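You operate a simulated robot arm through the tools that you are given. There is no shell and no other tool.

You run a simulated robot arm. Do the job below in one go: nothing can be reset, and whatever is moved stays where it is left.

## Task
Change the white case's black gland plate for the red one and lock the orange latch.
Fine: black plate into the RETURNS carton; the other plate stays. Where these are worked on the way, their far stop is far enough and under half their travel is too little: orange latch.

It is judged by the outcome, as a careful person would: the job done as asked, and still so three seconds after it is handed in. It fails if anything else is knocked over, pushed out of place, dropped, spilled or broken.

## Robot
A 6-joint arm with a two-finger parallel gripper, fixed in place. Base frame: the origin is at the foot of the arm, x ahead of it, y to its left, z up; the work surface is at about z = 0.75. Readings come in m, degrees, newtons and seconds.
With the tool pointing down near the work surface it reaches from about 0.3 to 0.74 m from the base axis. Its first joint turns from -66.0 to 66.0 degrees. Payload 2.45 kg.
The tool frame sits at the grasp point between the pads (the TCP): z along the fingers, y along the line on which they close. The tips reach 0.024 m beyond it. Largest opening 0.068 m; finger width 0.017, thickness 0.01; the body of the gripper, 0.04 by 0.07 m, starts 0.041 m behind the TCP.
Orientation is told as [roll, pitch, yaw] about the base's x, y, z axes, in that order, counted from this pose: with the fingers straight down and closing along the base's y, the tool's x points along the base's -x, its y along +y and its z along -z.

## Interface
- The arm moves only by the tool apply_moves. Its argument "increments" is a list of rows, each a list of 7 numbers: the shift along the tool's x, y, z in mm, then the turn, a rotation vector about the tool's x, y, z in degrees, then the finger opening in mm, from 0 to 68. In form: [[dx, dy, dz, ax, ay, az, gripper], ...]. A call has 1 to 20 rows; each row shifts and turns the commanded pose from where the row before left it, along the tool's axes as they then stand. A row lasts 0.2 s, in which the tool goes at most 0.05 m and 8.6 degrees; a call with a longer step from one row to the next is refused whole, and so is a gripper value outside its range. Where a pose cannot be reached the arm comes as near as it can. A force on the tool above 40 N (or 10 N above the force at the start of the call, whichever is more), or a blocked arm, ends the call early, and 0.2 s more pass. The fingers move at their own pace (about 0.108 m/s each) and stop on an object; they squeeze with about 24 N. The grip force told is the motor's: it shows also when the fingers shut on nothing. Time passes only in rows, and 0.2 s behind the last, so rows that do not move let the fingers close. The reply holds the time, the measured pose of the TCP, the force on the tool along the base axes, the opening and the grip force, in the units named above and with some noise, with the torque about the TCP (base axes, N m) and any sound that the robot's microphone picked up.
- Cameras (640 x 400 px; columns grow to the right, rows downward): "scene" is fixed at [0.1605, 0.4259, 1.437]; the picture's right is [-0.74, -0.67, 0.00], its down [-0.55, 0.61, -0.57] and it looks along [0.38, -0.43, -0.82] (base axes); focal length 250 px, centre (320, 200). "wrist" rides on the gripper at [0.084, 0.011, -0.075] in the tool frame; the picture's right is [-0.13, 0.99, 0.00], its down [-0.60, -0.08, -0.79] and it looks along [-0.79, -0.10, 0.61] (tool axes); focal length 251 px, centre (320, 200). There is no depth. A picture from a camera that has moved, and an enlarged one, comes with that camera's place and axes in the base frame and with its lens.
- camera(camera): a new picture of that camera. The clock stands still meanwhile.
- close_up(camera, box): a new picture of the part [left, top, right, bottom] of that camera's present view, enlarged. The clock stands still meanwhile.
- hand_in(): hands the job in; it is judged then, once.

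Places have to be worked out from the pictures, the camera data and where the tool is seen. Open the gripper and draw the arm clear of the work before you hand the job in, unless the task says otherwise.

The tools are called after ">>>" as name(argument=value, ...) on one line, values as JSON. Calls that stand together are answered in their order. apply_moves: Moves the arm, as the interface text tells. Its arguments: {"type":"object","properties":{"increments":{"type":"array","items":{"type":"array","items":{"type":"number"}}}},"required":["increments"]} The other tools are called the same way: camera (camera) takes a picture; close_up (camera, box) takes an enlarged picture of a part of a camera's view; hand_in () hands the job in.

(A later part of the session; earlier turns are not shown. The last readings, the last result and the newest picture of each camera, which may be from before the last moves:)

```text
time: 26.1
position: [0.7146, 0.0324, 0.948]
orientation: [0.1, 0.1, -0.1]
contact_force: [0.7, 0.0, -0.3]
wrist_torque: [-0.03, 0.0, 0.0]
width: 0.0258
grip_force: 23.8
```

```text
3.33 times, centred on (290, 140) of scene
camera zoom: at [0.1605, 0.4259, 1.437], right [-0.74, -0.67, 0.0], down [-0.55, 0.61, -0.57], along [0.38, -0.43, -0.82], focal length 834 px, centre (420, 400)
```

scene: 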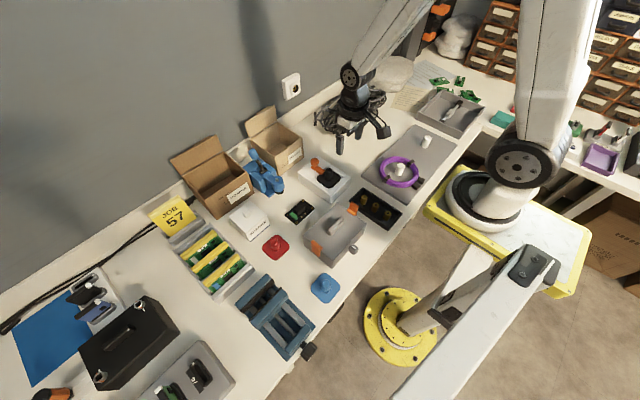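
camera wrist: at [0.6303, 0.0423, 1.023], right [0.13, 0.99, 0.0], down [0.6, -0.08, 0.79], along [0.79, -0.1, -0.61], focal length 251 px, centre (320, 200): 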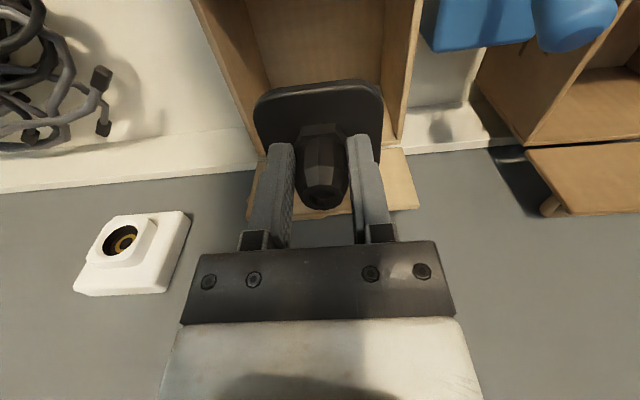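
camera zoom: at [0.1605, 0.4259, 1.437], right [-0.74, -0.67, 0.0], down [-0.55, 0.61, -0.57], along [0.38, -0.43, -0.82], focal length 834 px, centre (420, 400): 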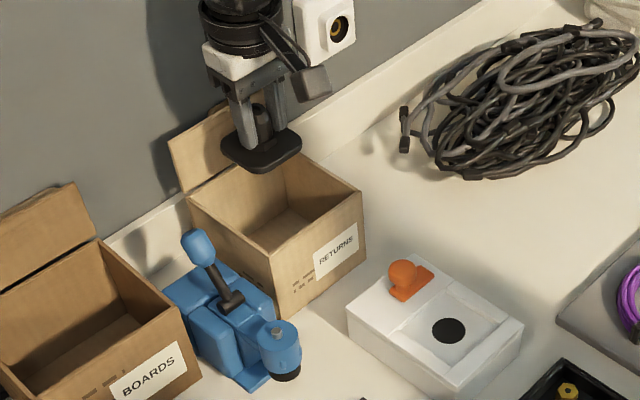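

The carton opening is centred at about (0.717, 0.028), and the spigot hangs roughly 70 mm below the TCP. I correct 4 mm in y and lower into the carton, stopping a little above the floor.

>>> apply_moves(increments=[[-2, -4, 0, 0, 0, 0, 5], [0, 0, 25, 0, 0, 0, 5], [0, 0, 25, 0, 0, 0, 5], [0, 0, 25, 0, 0, 0, 5], [0, 0, 15, 0, 0, 0, 5], [0, 0, 10, 0, 0, 0, 5], [0, 0, 0, 0, 0, 0, 5]])

>>> camera(camera="wrist")

>>> close_up(camera="scene", box=[230, 80, 330, 180])

```text
time: 27.7
position: [0.715, 0.0268, 0.8524]
orientation: [0.1, -0.1, -0.2]
contact_force: [0.4, 1.0, -0.4]
wrist_torque: [0.02, 0.0, 0.01]
width: 0.0257
grip_force: 23.8
```

```text
taken
camera wrist: at [0.6313, 0.0379, 0.9263], right [0.13, 0.99, 0.0], down [0.6, -0.08, 0.79], along [0.79, -0.1, -0.61], focal length 251 px, centre (320, 200)
```

wrist: 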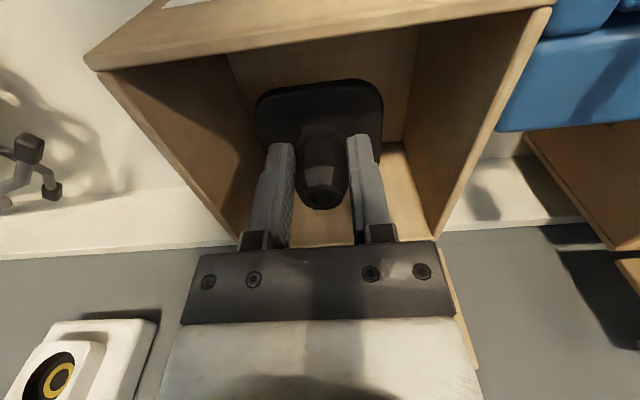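

```text
4.00 times, centred on (280, 130) of scene
camera zoom: at [0.1605, 0.4259, 1.437], right [-0.74, -0.67, 0.0], down [-0.55, 0.61, -0.57], along [0.38, -0.43, -0.82], focal length 1001 px, centre (480, 480)
```

zoom: 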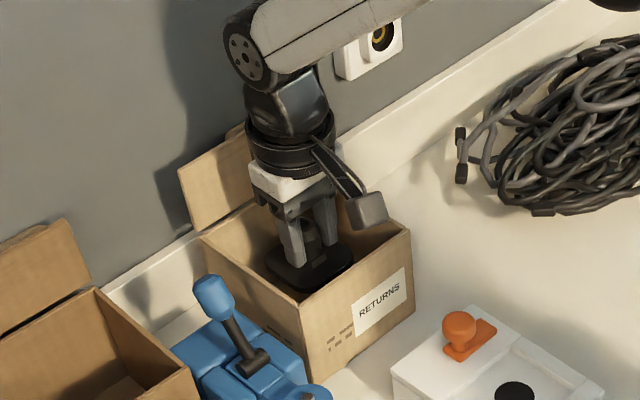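

The plate is inside the carton with room all round. I go on down in small steps, watching for the floor.

>>> apply_moves(increments=[[0, 0, 5, 0, 0, 0, 5], [0, 0, 5, 0, 0, 0, 5], [0, 0, 4, 0, 0, 0, 5]])

>>> camera(camera="wrist")

```text
time: 28.5
position: [0.7176, 0.026, 0.8371]
orientation: [0.0, -0.1, -0.1]
contact_force: [0.2, 0.1, -1.3]
wrist_torque: [-0.03, -0.03, -0.01]
width: 0.0258
grip_force: 23.8
```

```text
taken
camera wrist: at [0.6332, 0.0367, 0.9117], right [0.13, 0.99, 0.0], down [0.6, -0.08, 0.79], along [0.79, -0.1, -0.61], focal length 251 px, centre (320, 200)
```

wrist: 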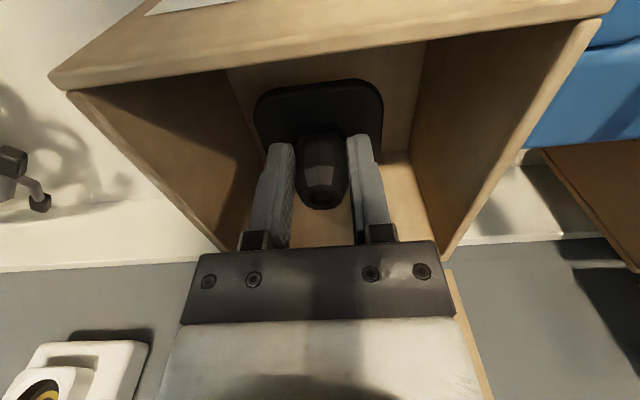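

>>> apply_moves(increments=[[0, 0, 4, 0, 0, 0, 5], [0, 0, 4, 0, 0, 0, 5]])

```text
time: 29.1
position: [0.716, 0.0257, 0.8295]
orientation: [0.2, -0.1, -0.1]
contact_force: [0.4, -0.6, -0.7]
wrist_torque: [0.02, -0.01, -0.01]
width: 0.0259
grip_force: 23.8
```

No contact yet at z 0.8295, and the camera still clears the rim. I continue down gradually.

>>> apply_moves(increments=[[0, 0, 4, 0, 0, 0, 5], [0, 0, 4, 0, 0, 0, 5]])

>>> camera(camera="wrist")

>>> close_up(camera="scene", box=[240, 90, 330, 180])

```text
time: 29.7
position: [0.7163, 0.0263, 0.8218]
orientation: [0.0, -0.1, 0.0]
contact_force: [-0.1, 0.4, -0.3]
wrist_torque: [-0.01, 0.04, 0.03]
width: 0.0257
grip_force: 23.9
```

```text
taken
camera wrist: at [0.6312, 0.0373, 0.8967], right [0.13, 0.99, 0.0], down [0.6, -0.08, 0.79], along [0.79, -0.1, -0.61], focal length 251 px, centre (320, 200)
```

wrist: 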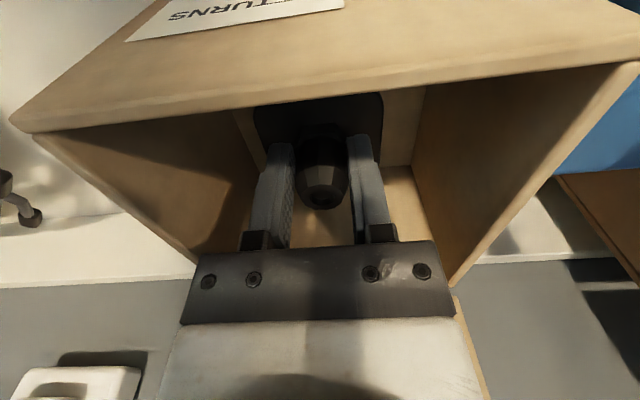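

```text
4.44 times, centred on (285, 135) of scene
camera zoom: at [0.1605, 0.4259, 1.437], right [-0.74, -0.67, 0.0], down [-0.55, 0.61, -0.57], along [0.38, -0.43, -0.82], focal length 1112 px, centre (476, 489)
```

zoom: 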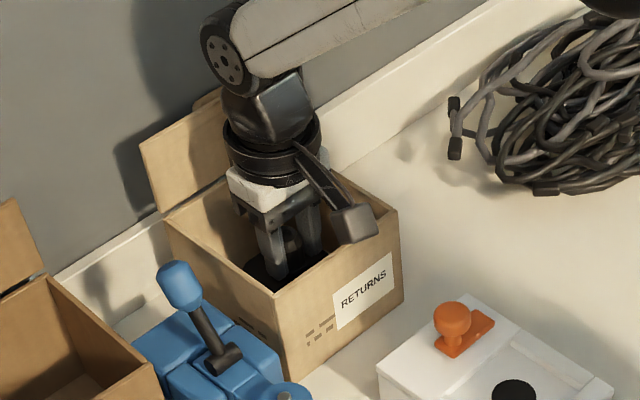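

Still no contact at z 0.822. Two more small steps, after which I will release.

>>> apply_moves(increments=[[0, 0, 4, 0, 0, 0, 5], [0, 0, 3, 0, 0, 0, 5]])

```text
time: 30.3
position: [0.7156, 0.0263, 0.8143]
orientation: [0.1, -0.1, -0.1]
contact_force: [1.2, -0.8, -0.5]
wrist_torque: [0.01, 0.01, -0.02]
width: 0.0257
grip_force: 23.8
```

No contact; camera underside should still be about 15 mm above the rim. I go down a little more.

>>> apply_moves(increments=[[0, 0, 4, 0, 0, 0, 5], [0, 0, 3, 0, 0, 0, 5]])

>>> close_up(camera="scene", box=[250, 100, 330, 180])

```text
time: 30.9
position: [0.7161, 0.0265, 0.808]
orientation: [0.0, -0.2, -0.1]
contact_force: [0.1, 0.3, -0.5]
wrist_torque: [0.02, -0.03, -0.01]
width: 0.0257
grip_force: 24.2
```

```text
5.00 times, centred on (290, 140) of scene
camera zoom: at [0.1605, 0.4259, 1.437], right [-0.74, -0.67, 0.0], down [-0.55, 0.61, -0.57], along [0.38, -0.43, -0.82], focal length 1251 px, centre (470, 500)
```

zoom: 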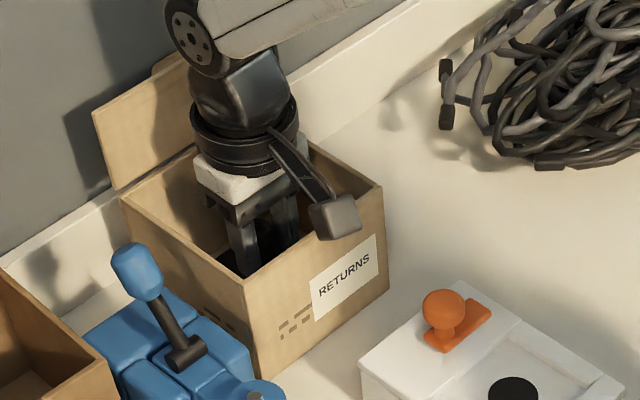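

Still free at z 0.808. One more 5 mm descent to be just above the floor.

>>> apply_moves(increments=[[0, 0, 3, 0, 0, 0, 5], [0, 0, 2, 0, 0, 0, 5]])

>>> camera(camera="wrist")

```text
time: 31.5
position: [0.7164, 0.0261, 0.8026]
orientation: [0.2, -0.2, -0.1]
contact_force: [0.5, 0.2, -1.3]
wrist_torque: [0.01, -0.03, -0.01]
width: 0.0255
grip_force: 24.3
```

```text
taken
camera wrist: at [0.6322, 0.0371, 0.8773], right [0.13, 0.99, 0.0], down [0.6, -0.08, 0.79], along [0.79, -0.1, -0.61], focal length 251 px, centre (320, 200)
```

wrist: 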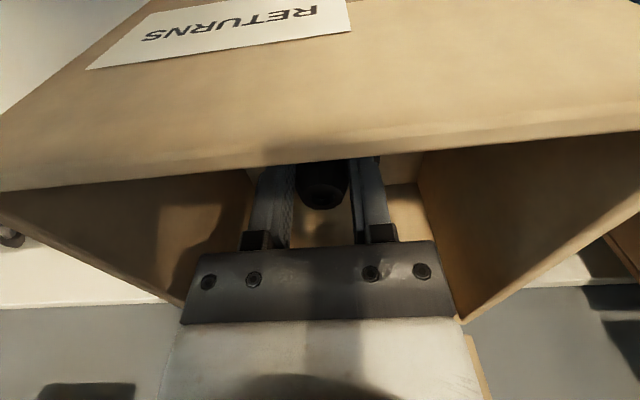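

The rim comes out 25 mm below the camera centre, so I stop descending here; the plate is within about a centimetre of the floor. I open the fingers moderately and rise straight out.

>>> apply_moves(increments=[[0, 0, 2, 0, 0, 0, 5], [0, 0, 0, 0, 0, 0, 45], [0, 0, 0, 0, 0, 0, 45], [0, 0, -10, 0, 0, 0, 45], [0, 0, -30, 0, 0, 0, 45], [0, 0, -40, 0, 0, 0, 45], [0, 0, -40, 0, 0, 0, 45], [0, 0, -30, 0, 0, 0, 45]])

>>> camera(camera="wrist")

>>> close_up(camera="scene", box=[230, 80, 350, 200])

```text
time: 33.3
position: [0.7141, 0.0269, 0.9522]
orientation: [0.1, -0.1, -0.2]
contact_force: [-0.9, 0.0, 0.5]
wrist_torque: [-0.02, 0.0, -0.01]
width: 0.0452
grip_force: 0.0
```

```text
taken
camera wrist: at [0.6302, 0.0368, 1.0263], right [0.13, 0.99, 0.0], down [0.6, -0.08, 0.79], along [0.79, -0.1, -0.61], focal length 251 px, centre (320, 200)
```

wrist: 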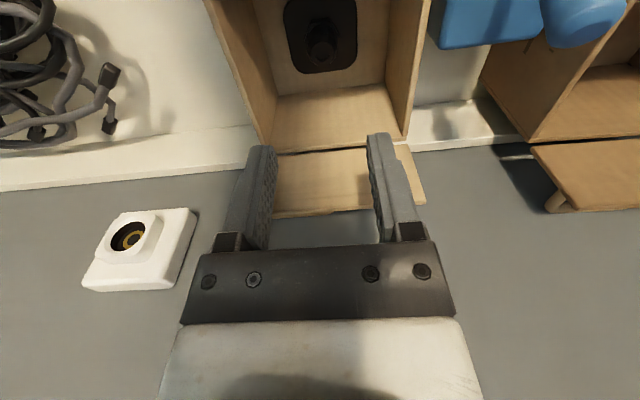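

```text
3.33 times, centred on (290, 140) of scene
camera zoom: at [0.1604, 0.4259, 1.437], right [-0.74, -0.67, 0.0], down [-0.55, 0.61, -0.57], along [0.38, -0.43, -0.82], focal length 834 px, centre (420, 400)
```

zoom: 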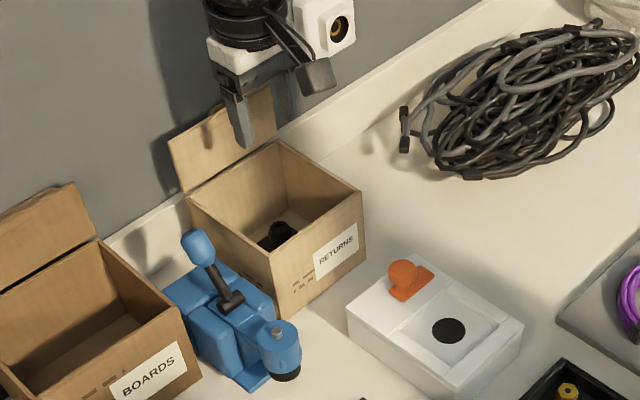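

The black plate lies upright in the RETURNS carton. I now retreat and swing over towards the red plate, which I estimate at (0.456, 0.288).

>>> apply_moves(increments=[[30, 0, -20, 0, 0, 0, 68], [45, 0, 0, 0, 0, 0, 68], [45, 0, 0, 0, 0, 0, 68], [45, 0, 0, 0, 0, 0, 68], [35, 25, 0, 0, 0, 0, 68], [30, 35, 0, 0, 0, 0, 68], [15, 45, 0, 0, 0, 0, 68], [15, 45, 0, 0, 0, 0, 68], [10, 45, 0, 0, 0, 0, 68], [0, 45, 0, 0, 0, 0, 68], [0, 15, 0, 0, 0, 0, 68], [0, 0, 20, 0, 0, 0, 68]])

>>> camera(camera="wrist")

>>> camera(camera="scene")

```text
time: 35.9
position: [0.446, 0.2825, 0.9506]
orientation: [0.1, -0.1, -0.1]
contact_force: [-0.4, -0.4, -0.3]
wrist_torque: [0.04, 0.02, 0.02]
width: 0.068
grip_force: 0.1
```

```text
taken
camera wrist: at [0.3618, 0.2929, 1.0248], right [0.13, 0.99, 0.0], down [0.6, -0.08, 0.79], along [0.79, -0.1, -0.61], focal length 251 px, centre (320, 200)
```

wrist: 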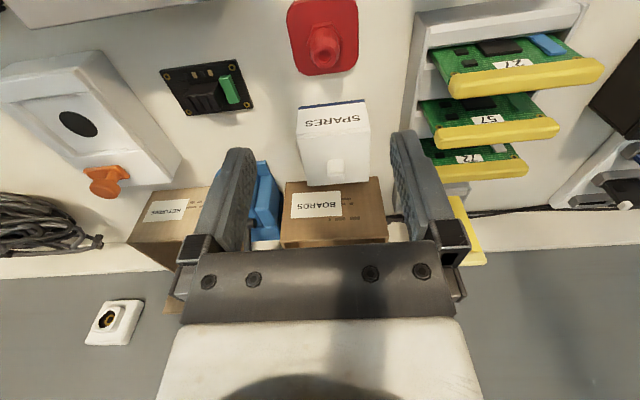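

```text
taken
```

scene: 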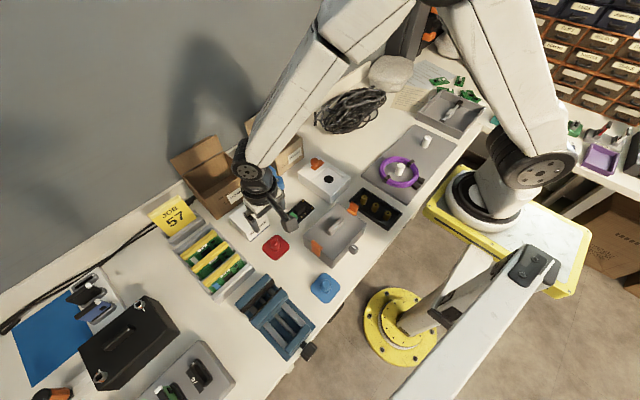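

>>> close_up(camera="wrist", box=[260, 0, 390, 100])

>>> close_up(camera="scene", box=[250, 220, 310, 275])

```text
4.00 times, centred on (325, 50) of wrist
camera zoom: at [0.3618, 0.2929, 1.0248], right [0.13, 0.99, 0.0], down [0.6, -0.08, 0.79], along [0.79, -0.1, -0.61], focal length 1006 px, centre (300, 800)
```

zoom: 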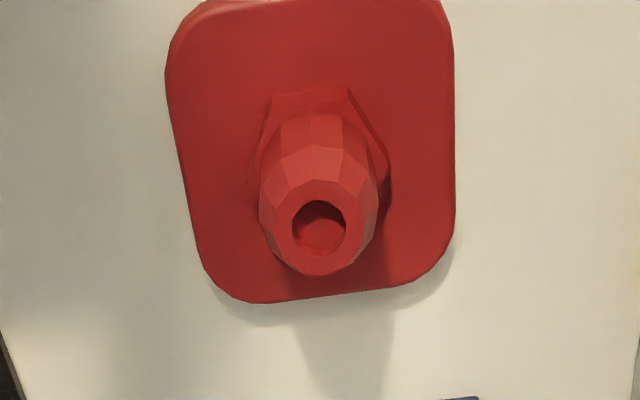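

```text
7.27 times, centred on (280, 248) of scene
camera zoom: at [0.1605, 0.4259, 1.437], right [-0.74, -0.67, 0.0], down [-0.55, 0.61, -0.57], along [0.38, -0.43, -0.82], focal length 1820 px, centre (611, -146)
```

zoom: 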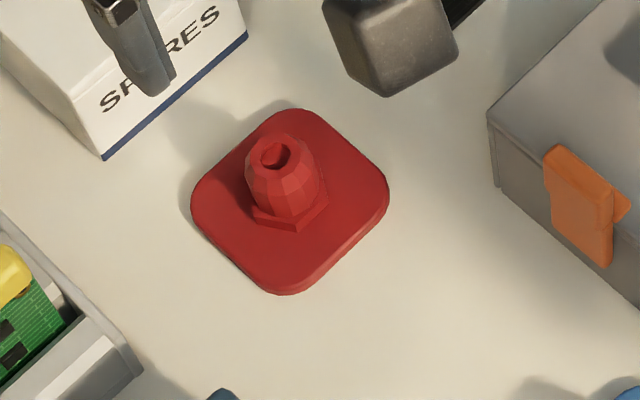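

The red plate is square to the axes (within about 1°), with its gland at about (0.454, 0.2855). I move over it, lower to z≈0.85 and check alignment.

>>> apply_moves(increments=[[-4, 1.5, 30, 0, 0, 0, 68], [-4, 1.5, 40, 0, 0, 0, 68], [0, 0, 25, 0, 0, 0, 68], [0, 0, 0, 0, 0, 0, 68]])

>>> camera(camera="wrist")

>>> close_up(camera="scene", box=[250, 215, 310, 270])

```text
time: 36.9
position: [0.4561, 0.2857, 0.8541]
orientation: [0.1, -0.2, -0.1]
contact_force: [-0.4, 0.1, -0.2]
wrist_torque: [0.02, 0.02, -0.01]
width: 0.0682
grip_force: 0.2
```

```text
taken
camera wrist: at [0.3718, 0.2954, 0.9289], right [0.13, 0.99, 0.0], down [0.6, -0.08, 0.79], along [0.79, -0.1, -0.61], focal length 251 px, centre (320, 200)
```

wrist: 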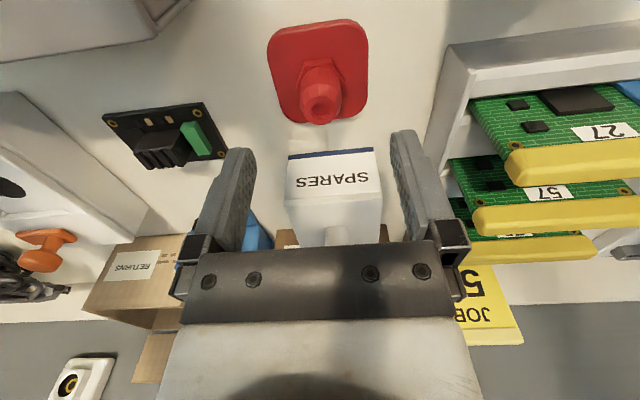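

```text
7.27 times, centred on (280, 242) of scene
camera zoom: at [0.1605, 0.4259, 1.437], right [-0.74, -0.67, 0.0], down [-0.55, 0.61, -0.57], along [0.38, -0.43, -0.82], focal length 1820 px, centre (611, -109)
```

zoom: 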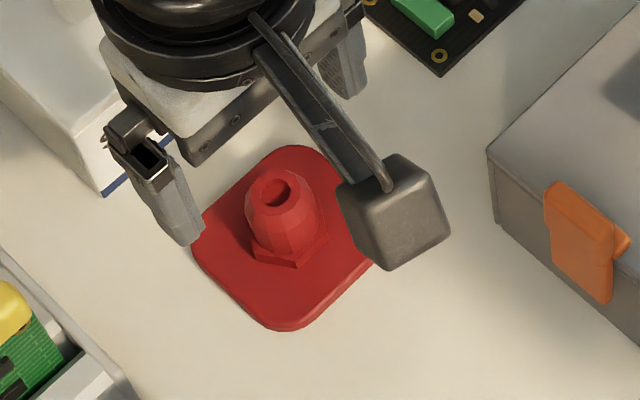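

I take enlarged views of the red gland to refine its x position and height before going lower.

>>> close_up(camera="wrist", box=[250, 10, 390, 140])

>>> close_up(camera="scene", box=[260, 225, 300, 265])

```text
3.08 times, centred on (320, 75) of wrist
camera zoom: at [0.3718, 0.2954, 0.9289], right [0.13, 0.99, 0.0], down [0.6, -0.08, 0.79], along [0.79, -0.1, -0.61], focal length 774 px, centre (320, 585)
```

zoom: 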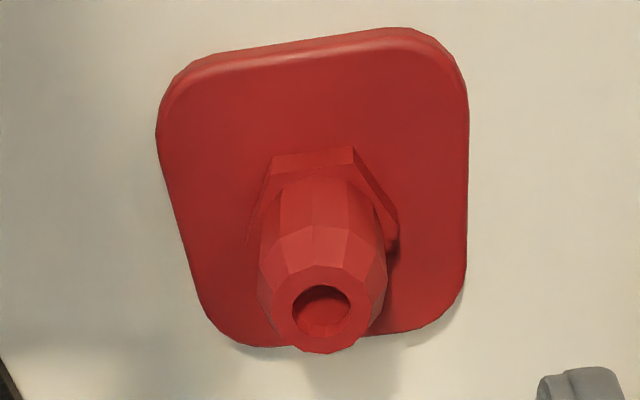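

```text
10.00 times, centred on (280, 245) of scene
camera zoom: at [0.1605, 0.4259, 1.437], right [-0.74, -0.67, 0.0], down [-0.55, 0.61, -0.57], along [0.38, -0.43, -0.82], focal length 2502 px, centre (720, -250)
```

zoom: 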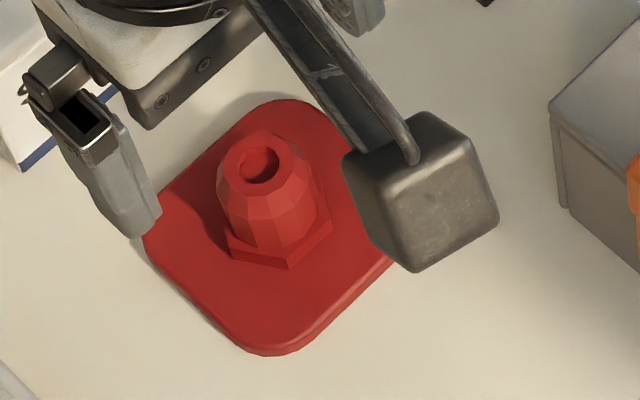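

My best estimate is plate top z≈0.76, gland top z≈0.793 and centre x≈0.4565, so I am nearly centred. I lower to z≈0.80 and compare with how the black gland looked in the grip.

>>> apply_moves(increments=[[0, 0, 20, 0, 0, 0, 68], [0, 0, 20, 0, 0, 0, 68], [0, 0, 14, 0, 0, 0, 68], [0, 0, 0, 0, 0, 0, 68]])

>>> close_up(camera="wrist", box=[220, 60, 420, 260])

>>> close_up(camera="scene", box=[250, 220, 310, 275])

```text
time: 37.9
position: [0.4562, 0.2857, 0.8021]
orientation: [0.2, -0.1, -0.2]
contact_force: [1.1, 0.3, 0.2]
wrist_torque: [0.01, -0.01, 0.0]
width: 0.0684
grip_force: 0.0
```

```text
2.00 times, centred on (320, 160) of wrist
camera zoom: at [0.3713, 0.2956, 0.8762], right [0.13, 0.99, 0.0], down [0.6, -0.08, 0.79], along [0.79, -0.1, -0.61], focal length 503 px, centre (320, 280)
```

zoom: 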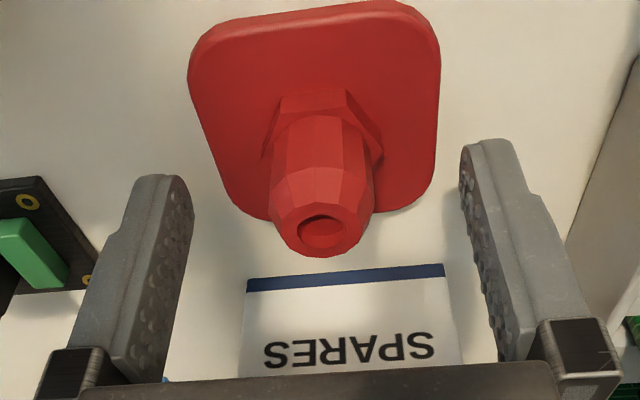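

```text
7.27 times, centred on (280, 248) of scene
camera zoom: at [0.1605, 0.4259, 1.437], right [-0.74, -0.67, 0.0], down [-0.55, 0.61, -0.57], along [0.38, -0.43, -0.82], focal length 1820 px, centre (611, -146)
```

zoom: 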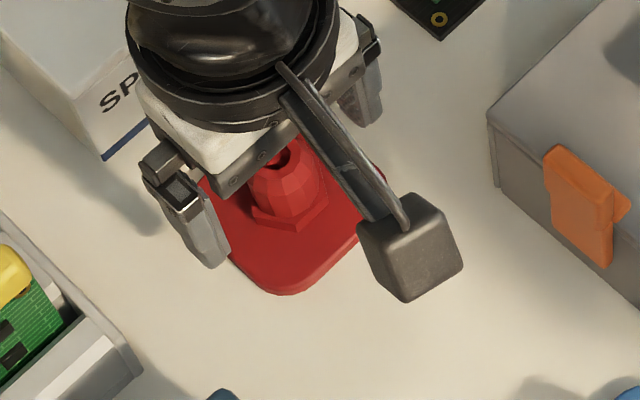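

Combining the views gives a red gland top of z≈0.801 and centre x≈0.4527, so the plate stands on its spigot. I shift 5 mm towards the base to get the same offset the black one had in the grip, and lower to z≈0.7945.

>>> apply_moves(increments=[[5, 0, 3, 0, 0, 0, 68], [0, 0, 4, 0, 0, 0, 68], [0, 0, 0, 0, 0, 0, 68]])

>>> close_up(camera="wrist", box=[220, 60, 420, 260])

>>> camera(camera="wrist")

>>> close_up(camera="scene", box=[250, 220, 310, 275])

```text
time: 38.7
position: [0.4507, 0.2853, 0.7963]
orientation: [0.1, -0.2, -0.1]
contact_force: [-0.6, 0.2, 0.7]
wrist_torque: [-0.03, -0.02, 0.01]
width: 0.068
grip_force: 0.0
```

```text
2.00 times, centred on (320, 160) of wrist
camera zoom: at [0.3653, 0.295, 0.8702], right [0.13, 0.99, 0.0], down [0.6, -0.08, 0.79], along [0.79, -0.1, -0.61], focal length 503 px, centre (320, 280)
```

zoom: 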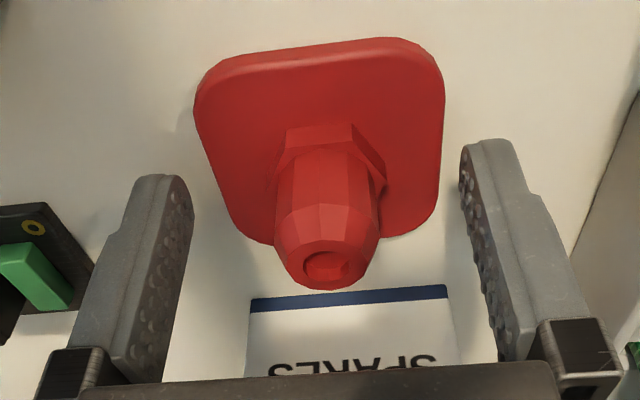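

```text
taken
camera wrist: at [0.3653, 0.295, 0.8702], right [0.13, 0.99, 0.0], down [0.6, -0.08, 0.79], along [0.79, -0.1, -0.61], focal length 251 px, centre (320, 200)
```

wrist: 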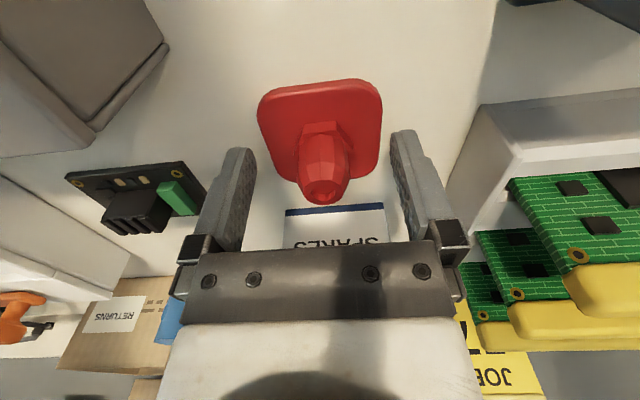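

```text
7.27 times, centred on (280, 248) of scene
camera zoom: at [0.1605, 0.4259, 1.437], right [-0.74, -0.67, 0.0], down [-0.55, 0.61, -0.57], along [0.38, -0.43, -0.82], focal length 1820 px, centre (611, -146)
```

zoom: 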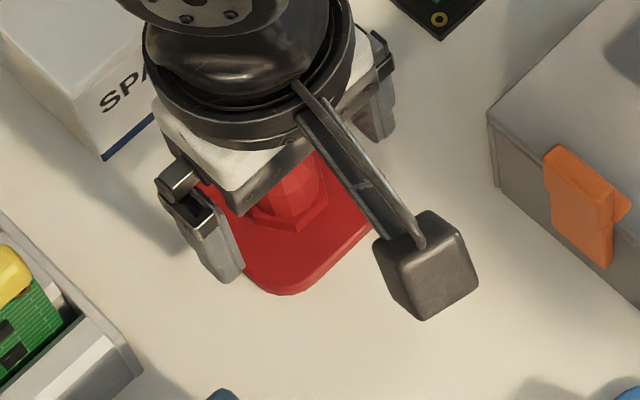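

The gland sits centred between the fingers and matches how the black one looked, needing about 3 mm more depth. I lower 3 mm and close.

>>> apply_moves(increments=[[0, 0, 3, 0, 0, 0, 68], [0, 0, 0, 0, 0, 0, 40], [0, 0, 0, 0, 0, 0, 20], [0, 0, 0, 0, 0, 0, 5], [0, 0, 0, 0, 0, 0, 5]])

>>> close_up(camera="wrist", box=[220, 60, 420, 260])

```text
time: 39.9
position: [0.4515, 0.2849, 0.7937]
orientation: [0.0, -0.1, -0.2]
contact_force: [0.6, -0.7, -0.1]
wrist_torque: [-0.03, 0.0, 0.01]
width: 0.0256
grip_force: 23.8
```

```text
2.00 times, centred on (320, 160) of wrist
camera zoom: at [0.3653, 0.295, 0.867], right [0.13, 0.99, 0.0], down [0.6, -0.08, 0.79], along [0.79, -0.1, -0.61], focal length 503 px, centre (320, 280)
```

zoom: 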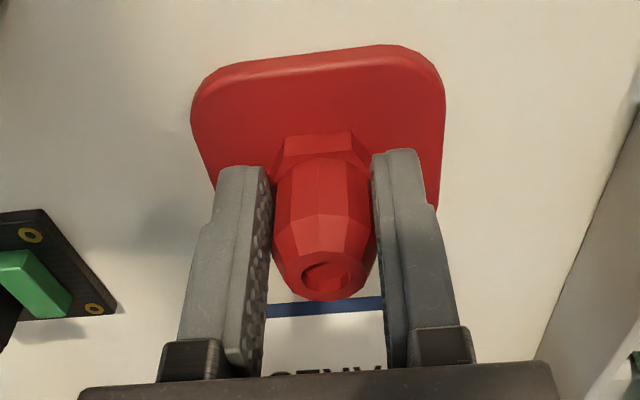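

Gripped at 25.6 mm, nearly the same as the black one. I lift straight up and check the hold.

>>> apply_moves(increments=[[0, 0, -5, 0, 0, 0, 5], [0, 0, -15, 0, 0, 0, 5], [0, 0, -30, 0, 0, 0, 5], [0, 0, -40, 0, 0, 0, 5], [0, 0, -40, 0, 0, 0, 5], [0, 0, -26, 0, 0, 0, 5]])

>>> camera(camera="wrist")

>>> close_up(camera="scene", box=[220, 180, 320, 280])

```text
time: 41.3
position: [0.4481, 0.2861, 0.9508]
orientation: [0.0, -0.2, -0.1]
contact_force: [-0.8, 0.1, -0.3]
wrist_torque: [-0.01, 0.01, 0.01]
width: 0.0252
grip_force: 24.3
```

```text
taken
camera wrist: at [0.3636, 0.2967, 1.0264], right [0.13, 0.99, 0.0], down [0.6, -0.08, 0.79], along [0.79, -0.1, -0.61], focal length 251 px, centre (320, 200)
```

wrist: 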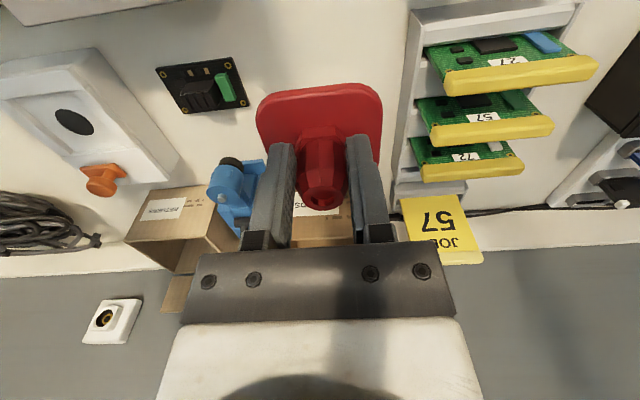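

```text
4.00 times, centred on (270, 230) of scene
camera zoom: at [0.1605, 0.4259, 1.437], right [-0.74, -0.67, 0.0], down [-0.55, 0.61, -0.57], along [0.38, -0.43, -0.82], focal length 1001 px, centre (520, 80)
```

zoom: 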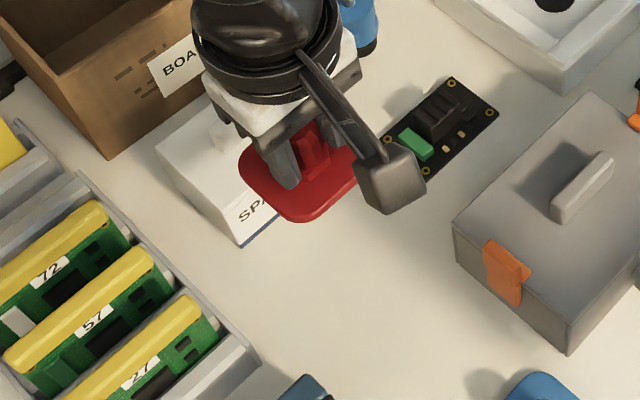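

The red plate is held firmly and level, and it shows no spigot, so what I took for one under the black plate was the hole in the case floor. I carry it over to the case, to the same pose (44 mm above the black grip) for a direct comparison.

>>> apply_moves(increments=[[-5, -35, 0, 0, 0, 0, 5], [-5, -40, 0, 0, 0, 0, 5], [-5, -40, 0, 0, 0, 0, 5], [-5, -40, 0, 0, 0, 0, 5], [-5, -40, 0, 0, 0, 0, 5], [-5, -40, 0, 0, 0, 0, 5], [-7, -40, 0, 0, 0, 0, 5], [0, 0, 31, 0, 0, 0, 5], [0, 0, 30, 0, 0, 0, 5], [0, 0, 0, 0, 0, 0, 5]])

>>> camera(camera="wrist")

>>> close_up(camera="scene", box=[290, 130, 365, 205])

```text
time: 43.5
position: [0.4873, 0.0096, 0.886]
orientation: [0.1, 0.0, -0.1]
contact_force: [0.4, 0.7, -0.8]
wrist_torque: [0.0, 0.0, -0.01]
width: 0.0252
grip_force: 23.8
```

```text
taken
camera wrist: at [0.4038, 0.0196, 0.9606], right [0.13, 0.99, 0.0], down [0.6, -0.08, 0.79], along [0.79, -0.1, -0.61], focal length 251 px, centre (320, 200)
```

wrist: 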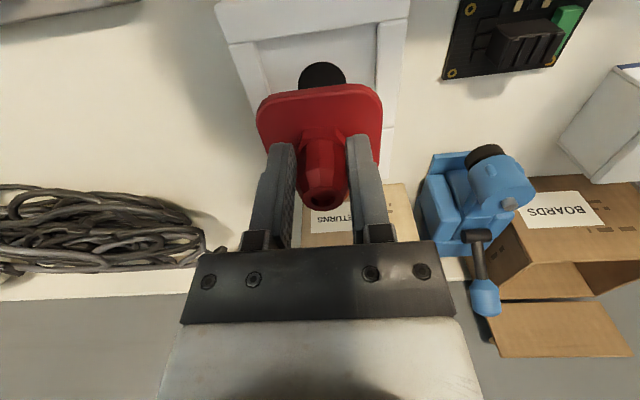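

```text
5.33 times, centred on (328, 168) of scene
camera zoom: at [0.1605, 0.4258, 1.437], right [-0.74, -0.67, 0.0], down [-0.55, 0.61, -0.57], along [0.38, -0.43, -0.82], focal length 1334 px, centre (280, 373)
```

zoom: 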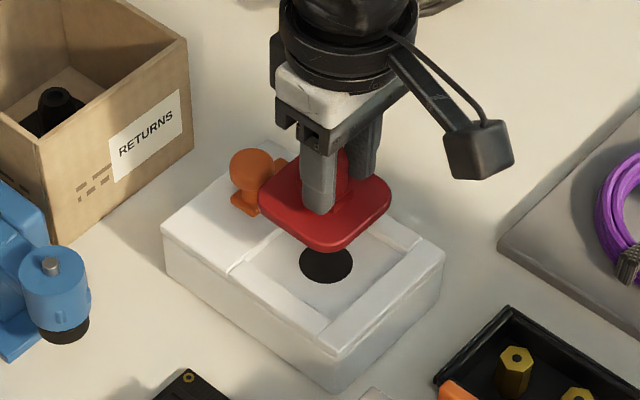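

I am 10 mm higher than the comparison pose; I lower 10 mm and take the same picture.

>>> apply_moves(increments=[[0, 0, 10, 0, 0, 0, 5], [0, 0, 0, 0, 0, 0, 5]])

>>> camera(camera="wrist")

>>> close_up(camera="scene", box=[290, 130, 365, 205])

```text
time: 44.1
position: [0.4878, 0.0091, 0.8768]
orientation: [0.1, -0.2, -0.1]
contact_force: [0.0, 0.0, -0.2]
wrist_torque: [-0.04, 0.04, -0.01]
width: 0.0253
grip_force: 23.6
```

```text
taken
camera wrist: at [0.4025, 0.0194, 0.9508], right [0.13, 0.99, 0.0], down [0.6, -0.08, 0.79], along [0.79, -0.1, -0.61], focal length 251 px, centre (320, 200)
```

wrist: 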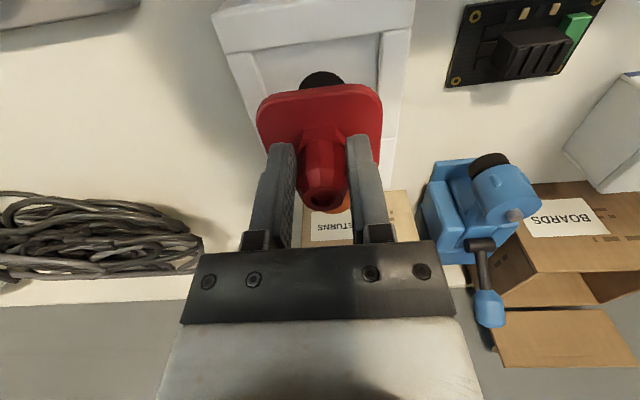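

```text
5.33 times, centred on (328, 168) of scene
camera zoom: at [0.1605, 0.4259, 1.437], right [-0.74, -0.67, 0.0], down [-0.55, 0.61, -0.57], along [0.38, -0.43, -0.82], focal length 1334 px, centre (280, 373)
```

zoom: 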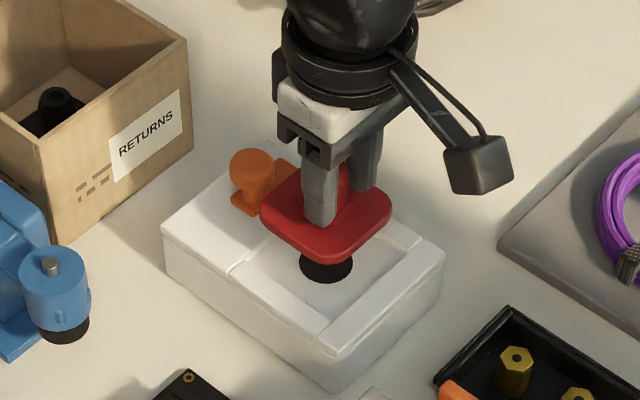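

The red plate sits within a few mm of where the black one did. I take an enlarged wrist view to compare plate edges with the recess edges.

>>> close_up(camera="wrist", box=[205, 0, 425, 150])

>>> close_up(camera="scene", box=[305, 155, 355, 205])

```text
2.67 times, centred on (315, 75) of wrist
camera zoom: at [0.4025, 0.0194, 0.9508], right [0.13, 0.99, 0.0], down [0.6, -0.08, 0.79], along [0.79, -0.1, -0.61], focal length 670 px, centre (333, 533)
```

zoom: 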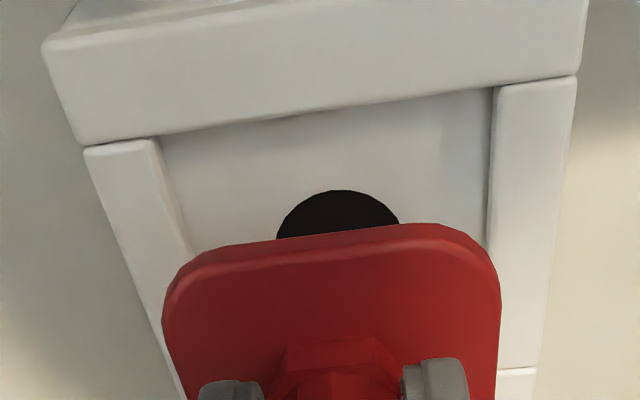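

```text
8.00 times, centred on (330, 180) of scene
camera zoom: at [0.1605, 0.4259, 1.437], right [-0.74, -0.67, 0.0], down [-0.55, 0.61, -0.57], along [0.38, -0.43, -0.82], focal length 2002 px, centre (240, 360)
```

zoom: 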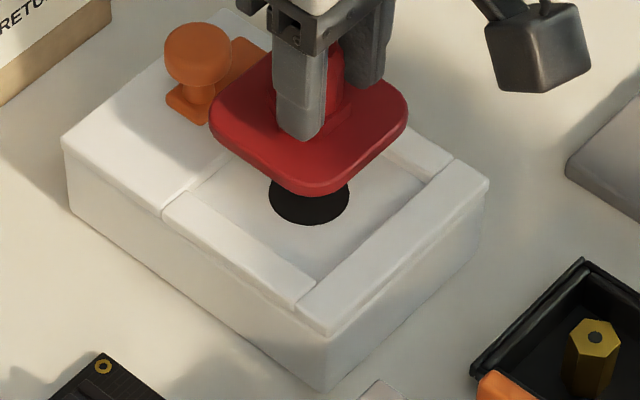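

Recess spans x 0.458–0.530, y −0.025–0.045 (centre about 0.494, 0.010). The plate is centred at about (0.496, 0.009), so I shift −2.5 mm in x and +0.8 mm in y, then lower to just above the rails.

>>> apply_moves(increments=[[2.5, 0.8, 0, 0, 0, 0, 5], [0, 0, 10, 0, 0, 0, 5], [0, 0, 10, 0, 0, 0, 5], [0, 0, 5, 0, 0, 0, 5], [0, 0, 0, 0, 0, 0, 5]])

>>> close_up(camera="wrist", box=[205, 0, 425, 150])

>>> close_up(camera="scene", box=[305, 155, 355, 205])

```text
time: 45.3
position: [0.4844, 0.0128, 0.8507]
orientation: [0.0, -0.2, -0.1]
contact_force: [1.5, -0.6, -1.0]
wrist_torque: [0.0, 0.0, 0.0]
width: 0.0247
grip_force: 23.5
```

```text
2.67 times, centred on (315, 75) of wrist
camera zoom: at [0.3992, 0.0222, 0.9261], right [0.13, 0.99, 0.0], down [0.6, -0.08, 0.79], along [0.79, -0.1, -0.61], focal length 670 px, centre (333, 533)
```

zoom: 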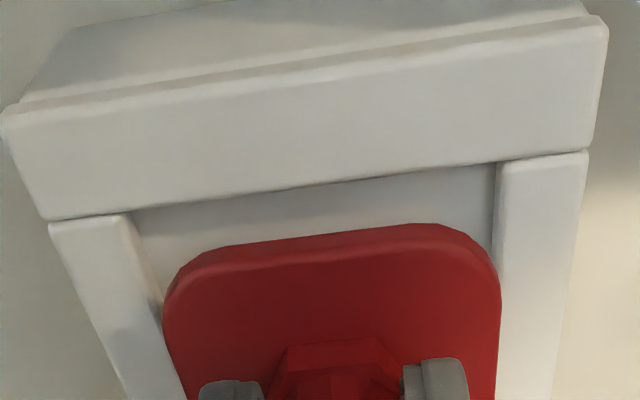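

```text
8.00 times, centred on (330, 180) of scene
camera zoom: at [0.1605, 0.4259, 1.437], right [-0.74, -0.67, 0.0], down [-0.55, 0.61, -0.57], along [0.38, -0.43, -0.82], focal length 2002 px, centre (240, 360)
```

zoom: 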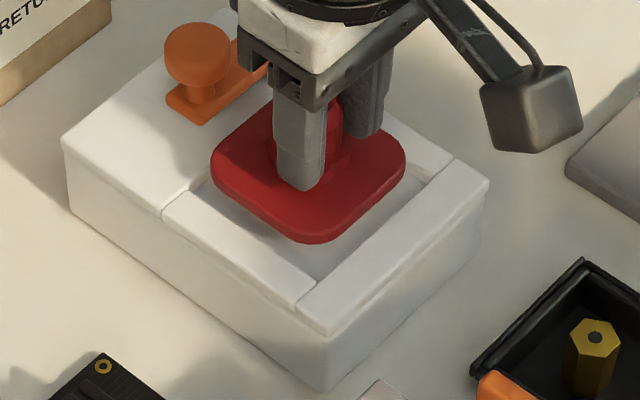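

In x the plate is now centred (about 3.5 mm gap each side); in y it reads about 1.3 mm too far to +y. I correct −1 mm and lower a further 8 mm, checking again.

>>> apply_moves(increments=[[0, -1, 0, 0, 0, 0, 5], [0, 0, 4, 0, 0, 0, 5], [0, 0, 3, 0, 0, 0, 5], [0, 0, 0, 0, 0, 0, 5]])

>>> close_up(camera="wrist", box=[205, 0, 425, 150])

>>> close_up(camera="scene", box=[305, 155, 355, 205])

```text
time: 46.3
position: [0.4826, 0.01, 0.8438]
orientation: [0.1, -0.1, -0.2]
contact_force: [0.5, 0.4, -1.0]
wrist_torque: [-0.01, 0.04, 0.03]
width: 0.0249
grip_force: 23.9
```

```text
2.67 times, centred on (315, 75) of wrist
camera zoom: at [0.3988, 0.0205, 0.9178], right [0.13, 0.99, 0.0], down [0.6, -0.08, 0.79], along [0.79, -0.1, -0.61], focal length 670 px, centre (333, 533)
```

zoom: 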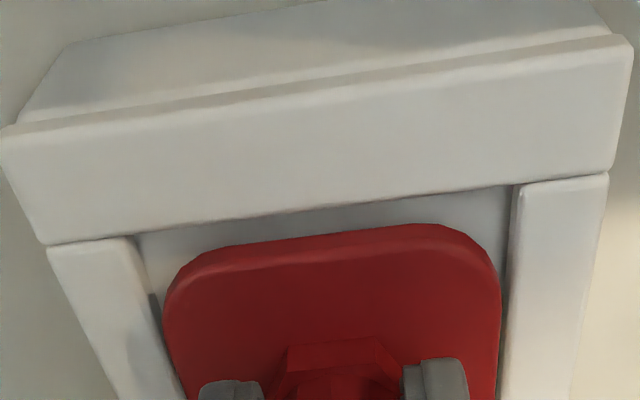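

```text
8.00 times, centred on (330, 180) of scene
camera zoom: at [0.1605, 0.4259, 1.437], right [-0.74, -0.67, 0.0], down [-0.55, 0.61, -0.57], along [0.38, -0.43, -0.82], focal length 2002 px, centre (240, 360)
```

zoom: 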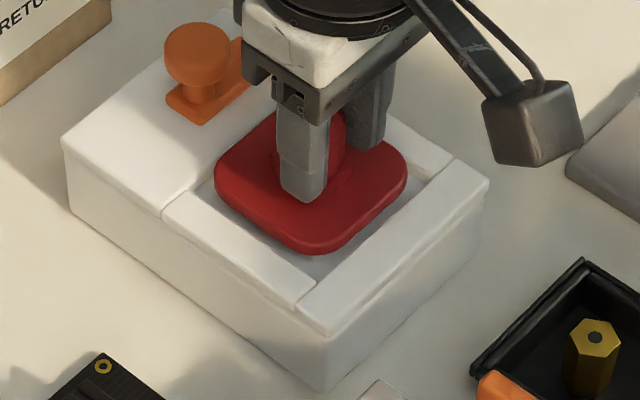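

The plate reads about 1 mm towards −y now, so I nudge +0.8 mm, then lower in small steps to seat it, watching the force.

>>> apply_moves(increments=[[0, 0.8, 0, 0, 0, 0, 5], [0, 0, 2, 0, 0, 0, 5], [0, 0, 2, 0, 0, 0, 5], [0, 0, 0, 0, 0, 0, 5]])

>>> close_up(camera="wrist", box=[205, 0, 425, 150])

```text
time: 47.3
position: [0.4842, 0.0099, 0.8393]
orientation: [0.1, -0.1, -0.2]
contact_force: [-0.4, 0.9, -0.2]
wrist_torque: [-0.03, 0.07, 0.0]
width: 0.0251
grip_force: 24.4
```

```text
2.67 times, centred on (315, 75) of wrist
camera zoom: at [0.3993, 0.0209, 0.9135], right [0.13, 0.99, 0.0], down [0.6, -0.08, 0.79], along [0.79, -0.1, -0.61], focal length 670 px, centre (333, 533)
```

zoom: 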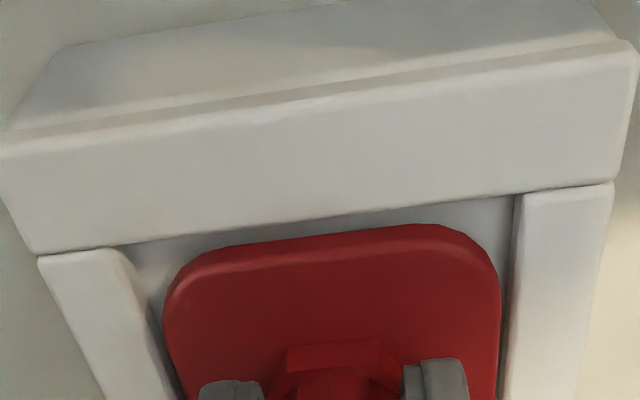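

Gaps beside the plate look like roughly 2.4 mm and 1.3 mm, so it is between the rails with no contact. I lower further.

>>> apply_moves(increments=[[0, 0, 2, 0, 0, 0, 5], [0, 0, 1.5, 0, 0, 0, 5], [0, 0, 0, 0, 0, 0, 5]])

>>> close_up(camera="wrist", box=[205, 0, 425, 150])

>>> close_up(camera="scene", box=[305, 155, 355, 205])

```text
time: 48.1
position: [0.484, 0.0101, 0.8349]
orientation: [0.1, -0.2, -0.2]
contact_force: [-0.1, -0.1, 0.8]
wrist_torque: [0.02, 0.0, -0.04]
width: 0.0252
grip_force: 24.0
```

```text
2.67 times, centred on (315, 75) of wrist
camera zoom: at [0.3992, 0.0207, 0.9107], right [0.13, 0.99, 0.0], down [0.6, -0.08, 0.79], along [0.79, -0.1, -0.61], focal length 670 px, centre (333, 533)
```

zoom: 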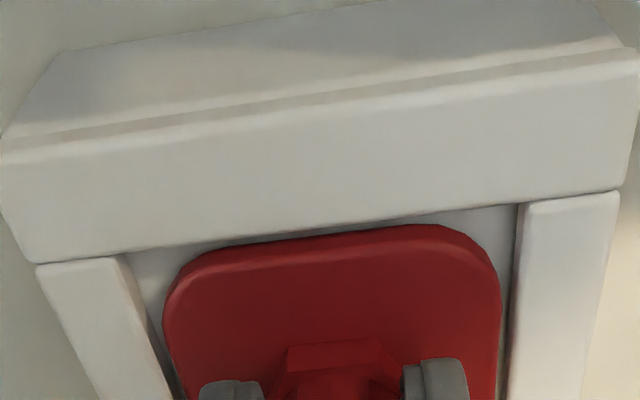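

```text
8.00 times, centred on (330, 180) of scene
camera zoom: at [0.1605, 0.4259, 1.437], right [-0.74, -0.67, 0.0], down [-0.55, 0.61, -0.57], along [0.38, -0.43, -0.82], focal length 2002 px, centre (240, 360)
```

zoom: 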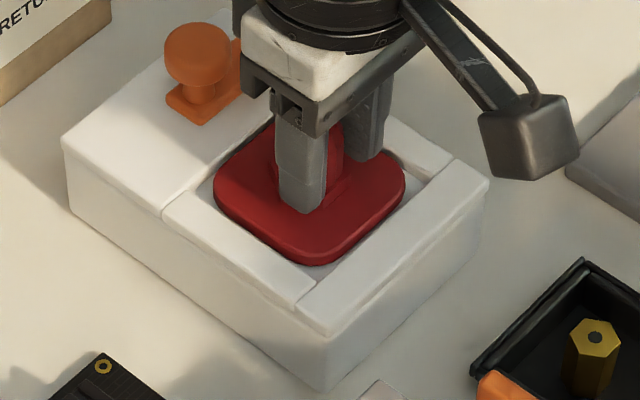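

The plate is sitting within the recess outline with gaps on all sides and no contact force yet. I lower millimetre by millimetre to feel the seat.

>>> apply_moves(increments=[[0, 0, 1, 0, 0, 0, 5], [0, 0, 1, 0, 0, 0, 5]])

```text
time: 48.7
position: [0.4845, 0.0112, 0.8343]
orientation: [0.1, -0.1, -0.1]
contact_force: [-0.4, -0.7, -0.6]
wrist_torque: [0.01, 0.06, 0.01]
width: 0.0252
grip_force: 24.4
```

>>> apply_moves(increments=[[0, 0, 1, 0, 0, 0, 5], [0, 0, 0.5, 0, 0, 0, 5]])

>>> close_up(camera="scene", box=[305, 155, 355, 205])

```text
time: 49.3
position: [0.4849, 0.0107, 0.8341]
orientation: [0.2, -0.1, -0.2]
contact_force: [-3.7, -0.2, 13.4]
wrist_torque: [-0.04, -0.02, 0.0]
width: 0.025
grip_force: 24.2
```

```text
8.00 times, centred on (330, 180) of scene
camera zoom: at [0.1602, 0.4259, 1.437], right [-0.74, -0.67, 0.0], down [-0.55, 0.61, -0.57], along [0.38, -0.43, -0.82], focal length 2002 px, centre (240, 360)
```

zoom: 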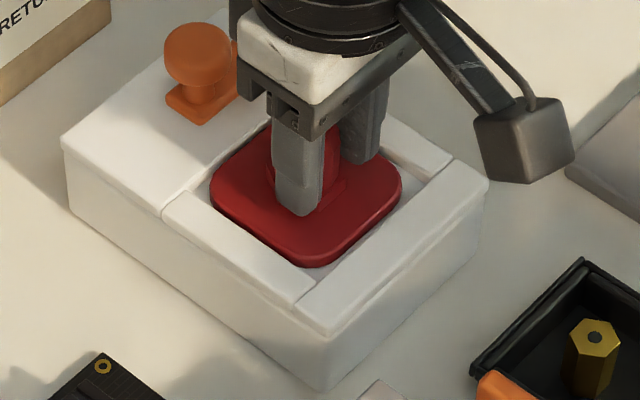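

Contact at z≈0.834 with 13 N, matching the black plate's seated height. I look closely to confirm it is flat in the recess before letting go.

>>> close_up(camera="scene", box=[315, 168, 350, 198])

>>> close_up(camera="wrist", box=[205, 20, 425, 200])

```text
13.33 times, centred on (332, 183) of scene
camera zoom: at [0.1602, 0.4259, 1.437], right [-0.74, -0.67, 0.0], down [-0.55, 0.61, -0.57], along [0.38, -0.43, -0.82], focal length 3336 px, centre (153, 427)
```

zoom: 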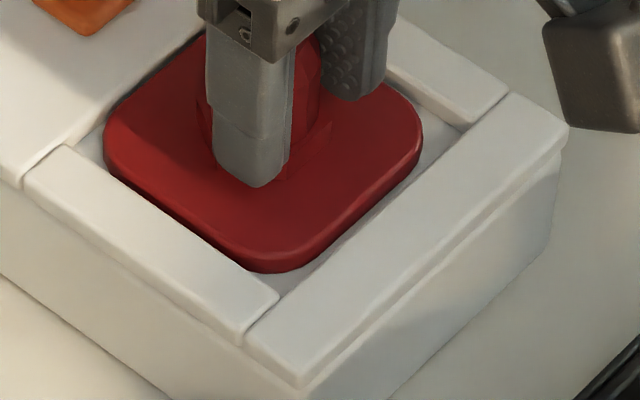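

```text
2.22 times, centred on (315, 110) of wrist
camera zoom: at [0.4002, 0.0214, 0.9088], right [0.13, 0.99, 0.0], down [0.6, -0.08, 0.79], along [0.79, -0.1, -0.61], focal length 559 px, centre (331, 400)
```

zoom: 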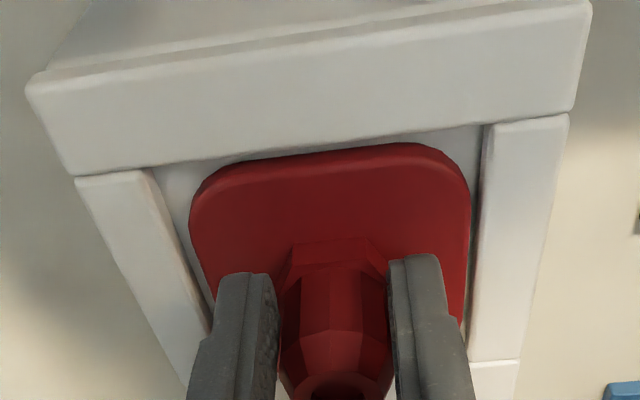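

The plate sits flat between the rails and the near bar with small gaps all round. I relax 1 mm, open the fingers and lift away.

>>> apply_moves(increments=[[0, 0, -1, 0, 0, 0, 5], [0, 0, 0, 0, 0, 0, 60], [0, 0, 0, 0, 0, 0, 60], [0, 0, -10, 0, 0, 0, 60], [0, 0, -30, 0, 0, 0, 60], [0, 0, -40, 0, 0, 0, 68], [0, 0, 0, 0, 0, 0, 68]])

>>> camera(camera="wrist")

>>> close_up(camera="scene", box=[305, 155, 355, 205])

```text
time: 50.9
position: [0.4835, 0.0098, 0.9132]
orientation: [0.1, -0.1, -0.1]
contact_force: [0.3, -0.3, -1.2]
wrist_torque: [0.04, 0.01, 0.05]
width: 0.0679
grip_force: 0.1
```

```text
taken
camera wrist: at [0.398, 0.0196, 0.9878], right [0.13, 0.99, 0.0], down [0.6, -0.08, 0.79], along [0.79, -0.1, -0.61], focal length 251 px, centre (320, 200)
```

wrist: 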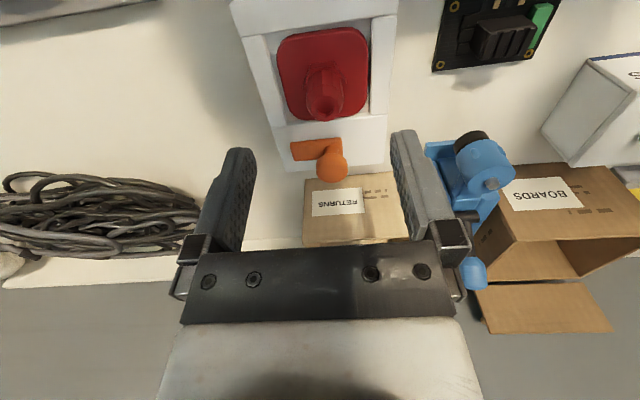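

```text
8.00 times, centred on (330, 180) of scene
camera zoom: at [0.1605, 0.4259, 1.437], right [-0.74, -0.67, 0.0], down [-0.55, 0.61, -0.57], along [0.38, -0.43, -0.82], focal length 2002 px, centre (240, 360)
```

zoom: 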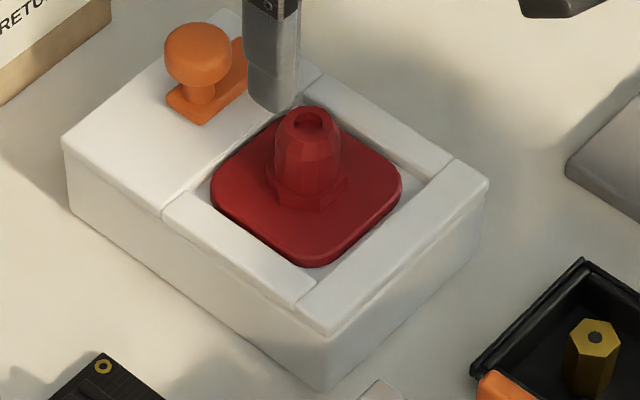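

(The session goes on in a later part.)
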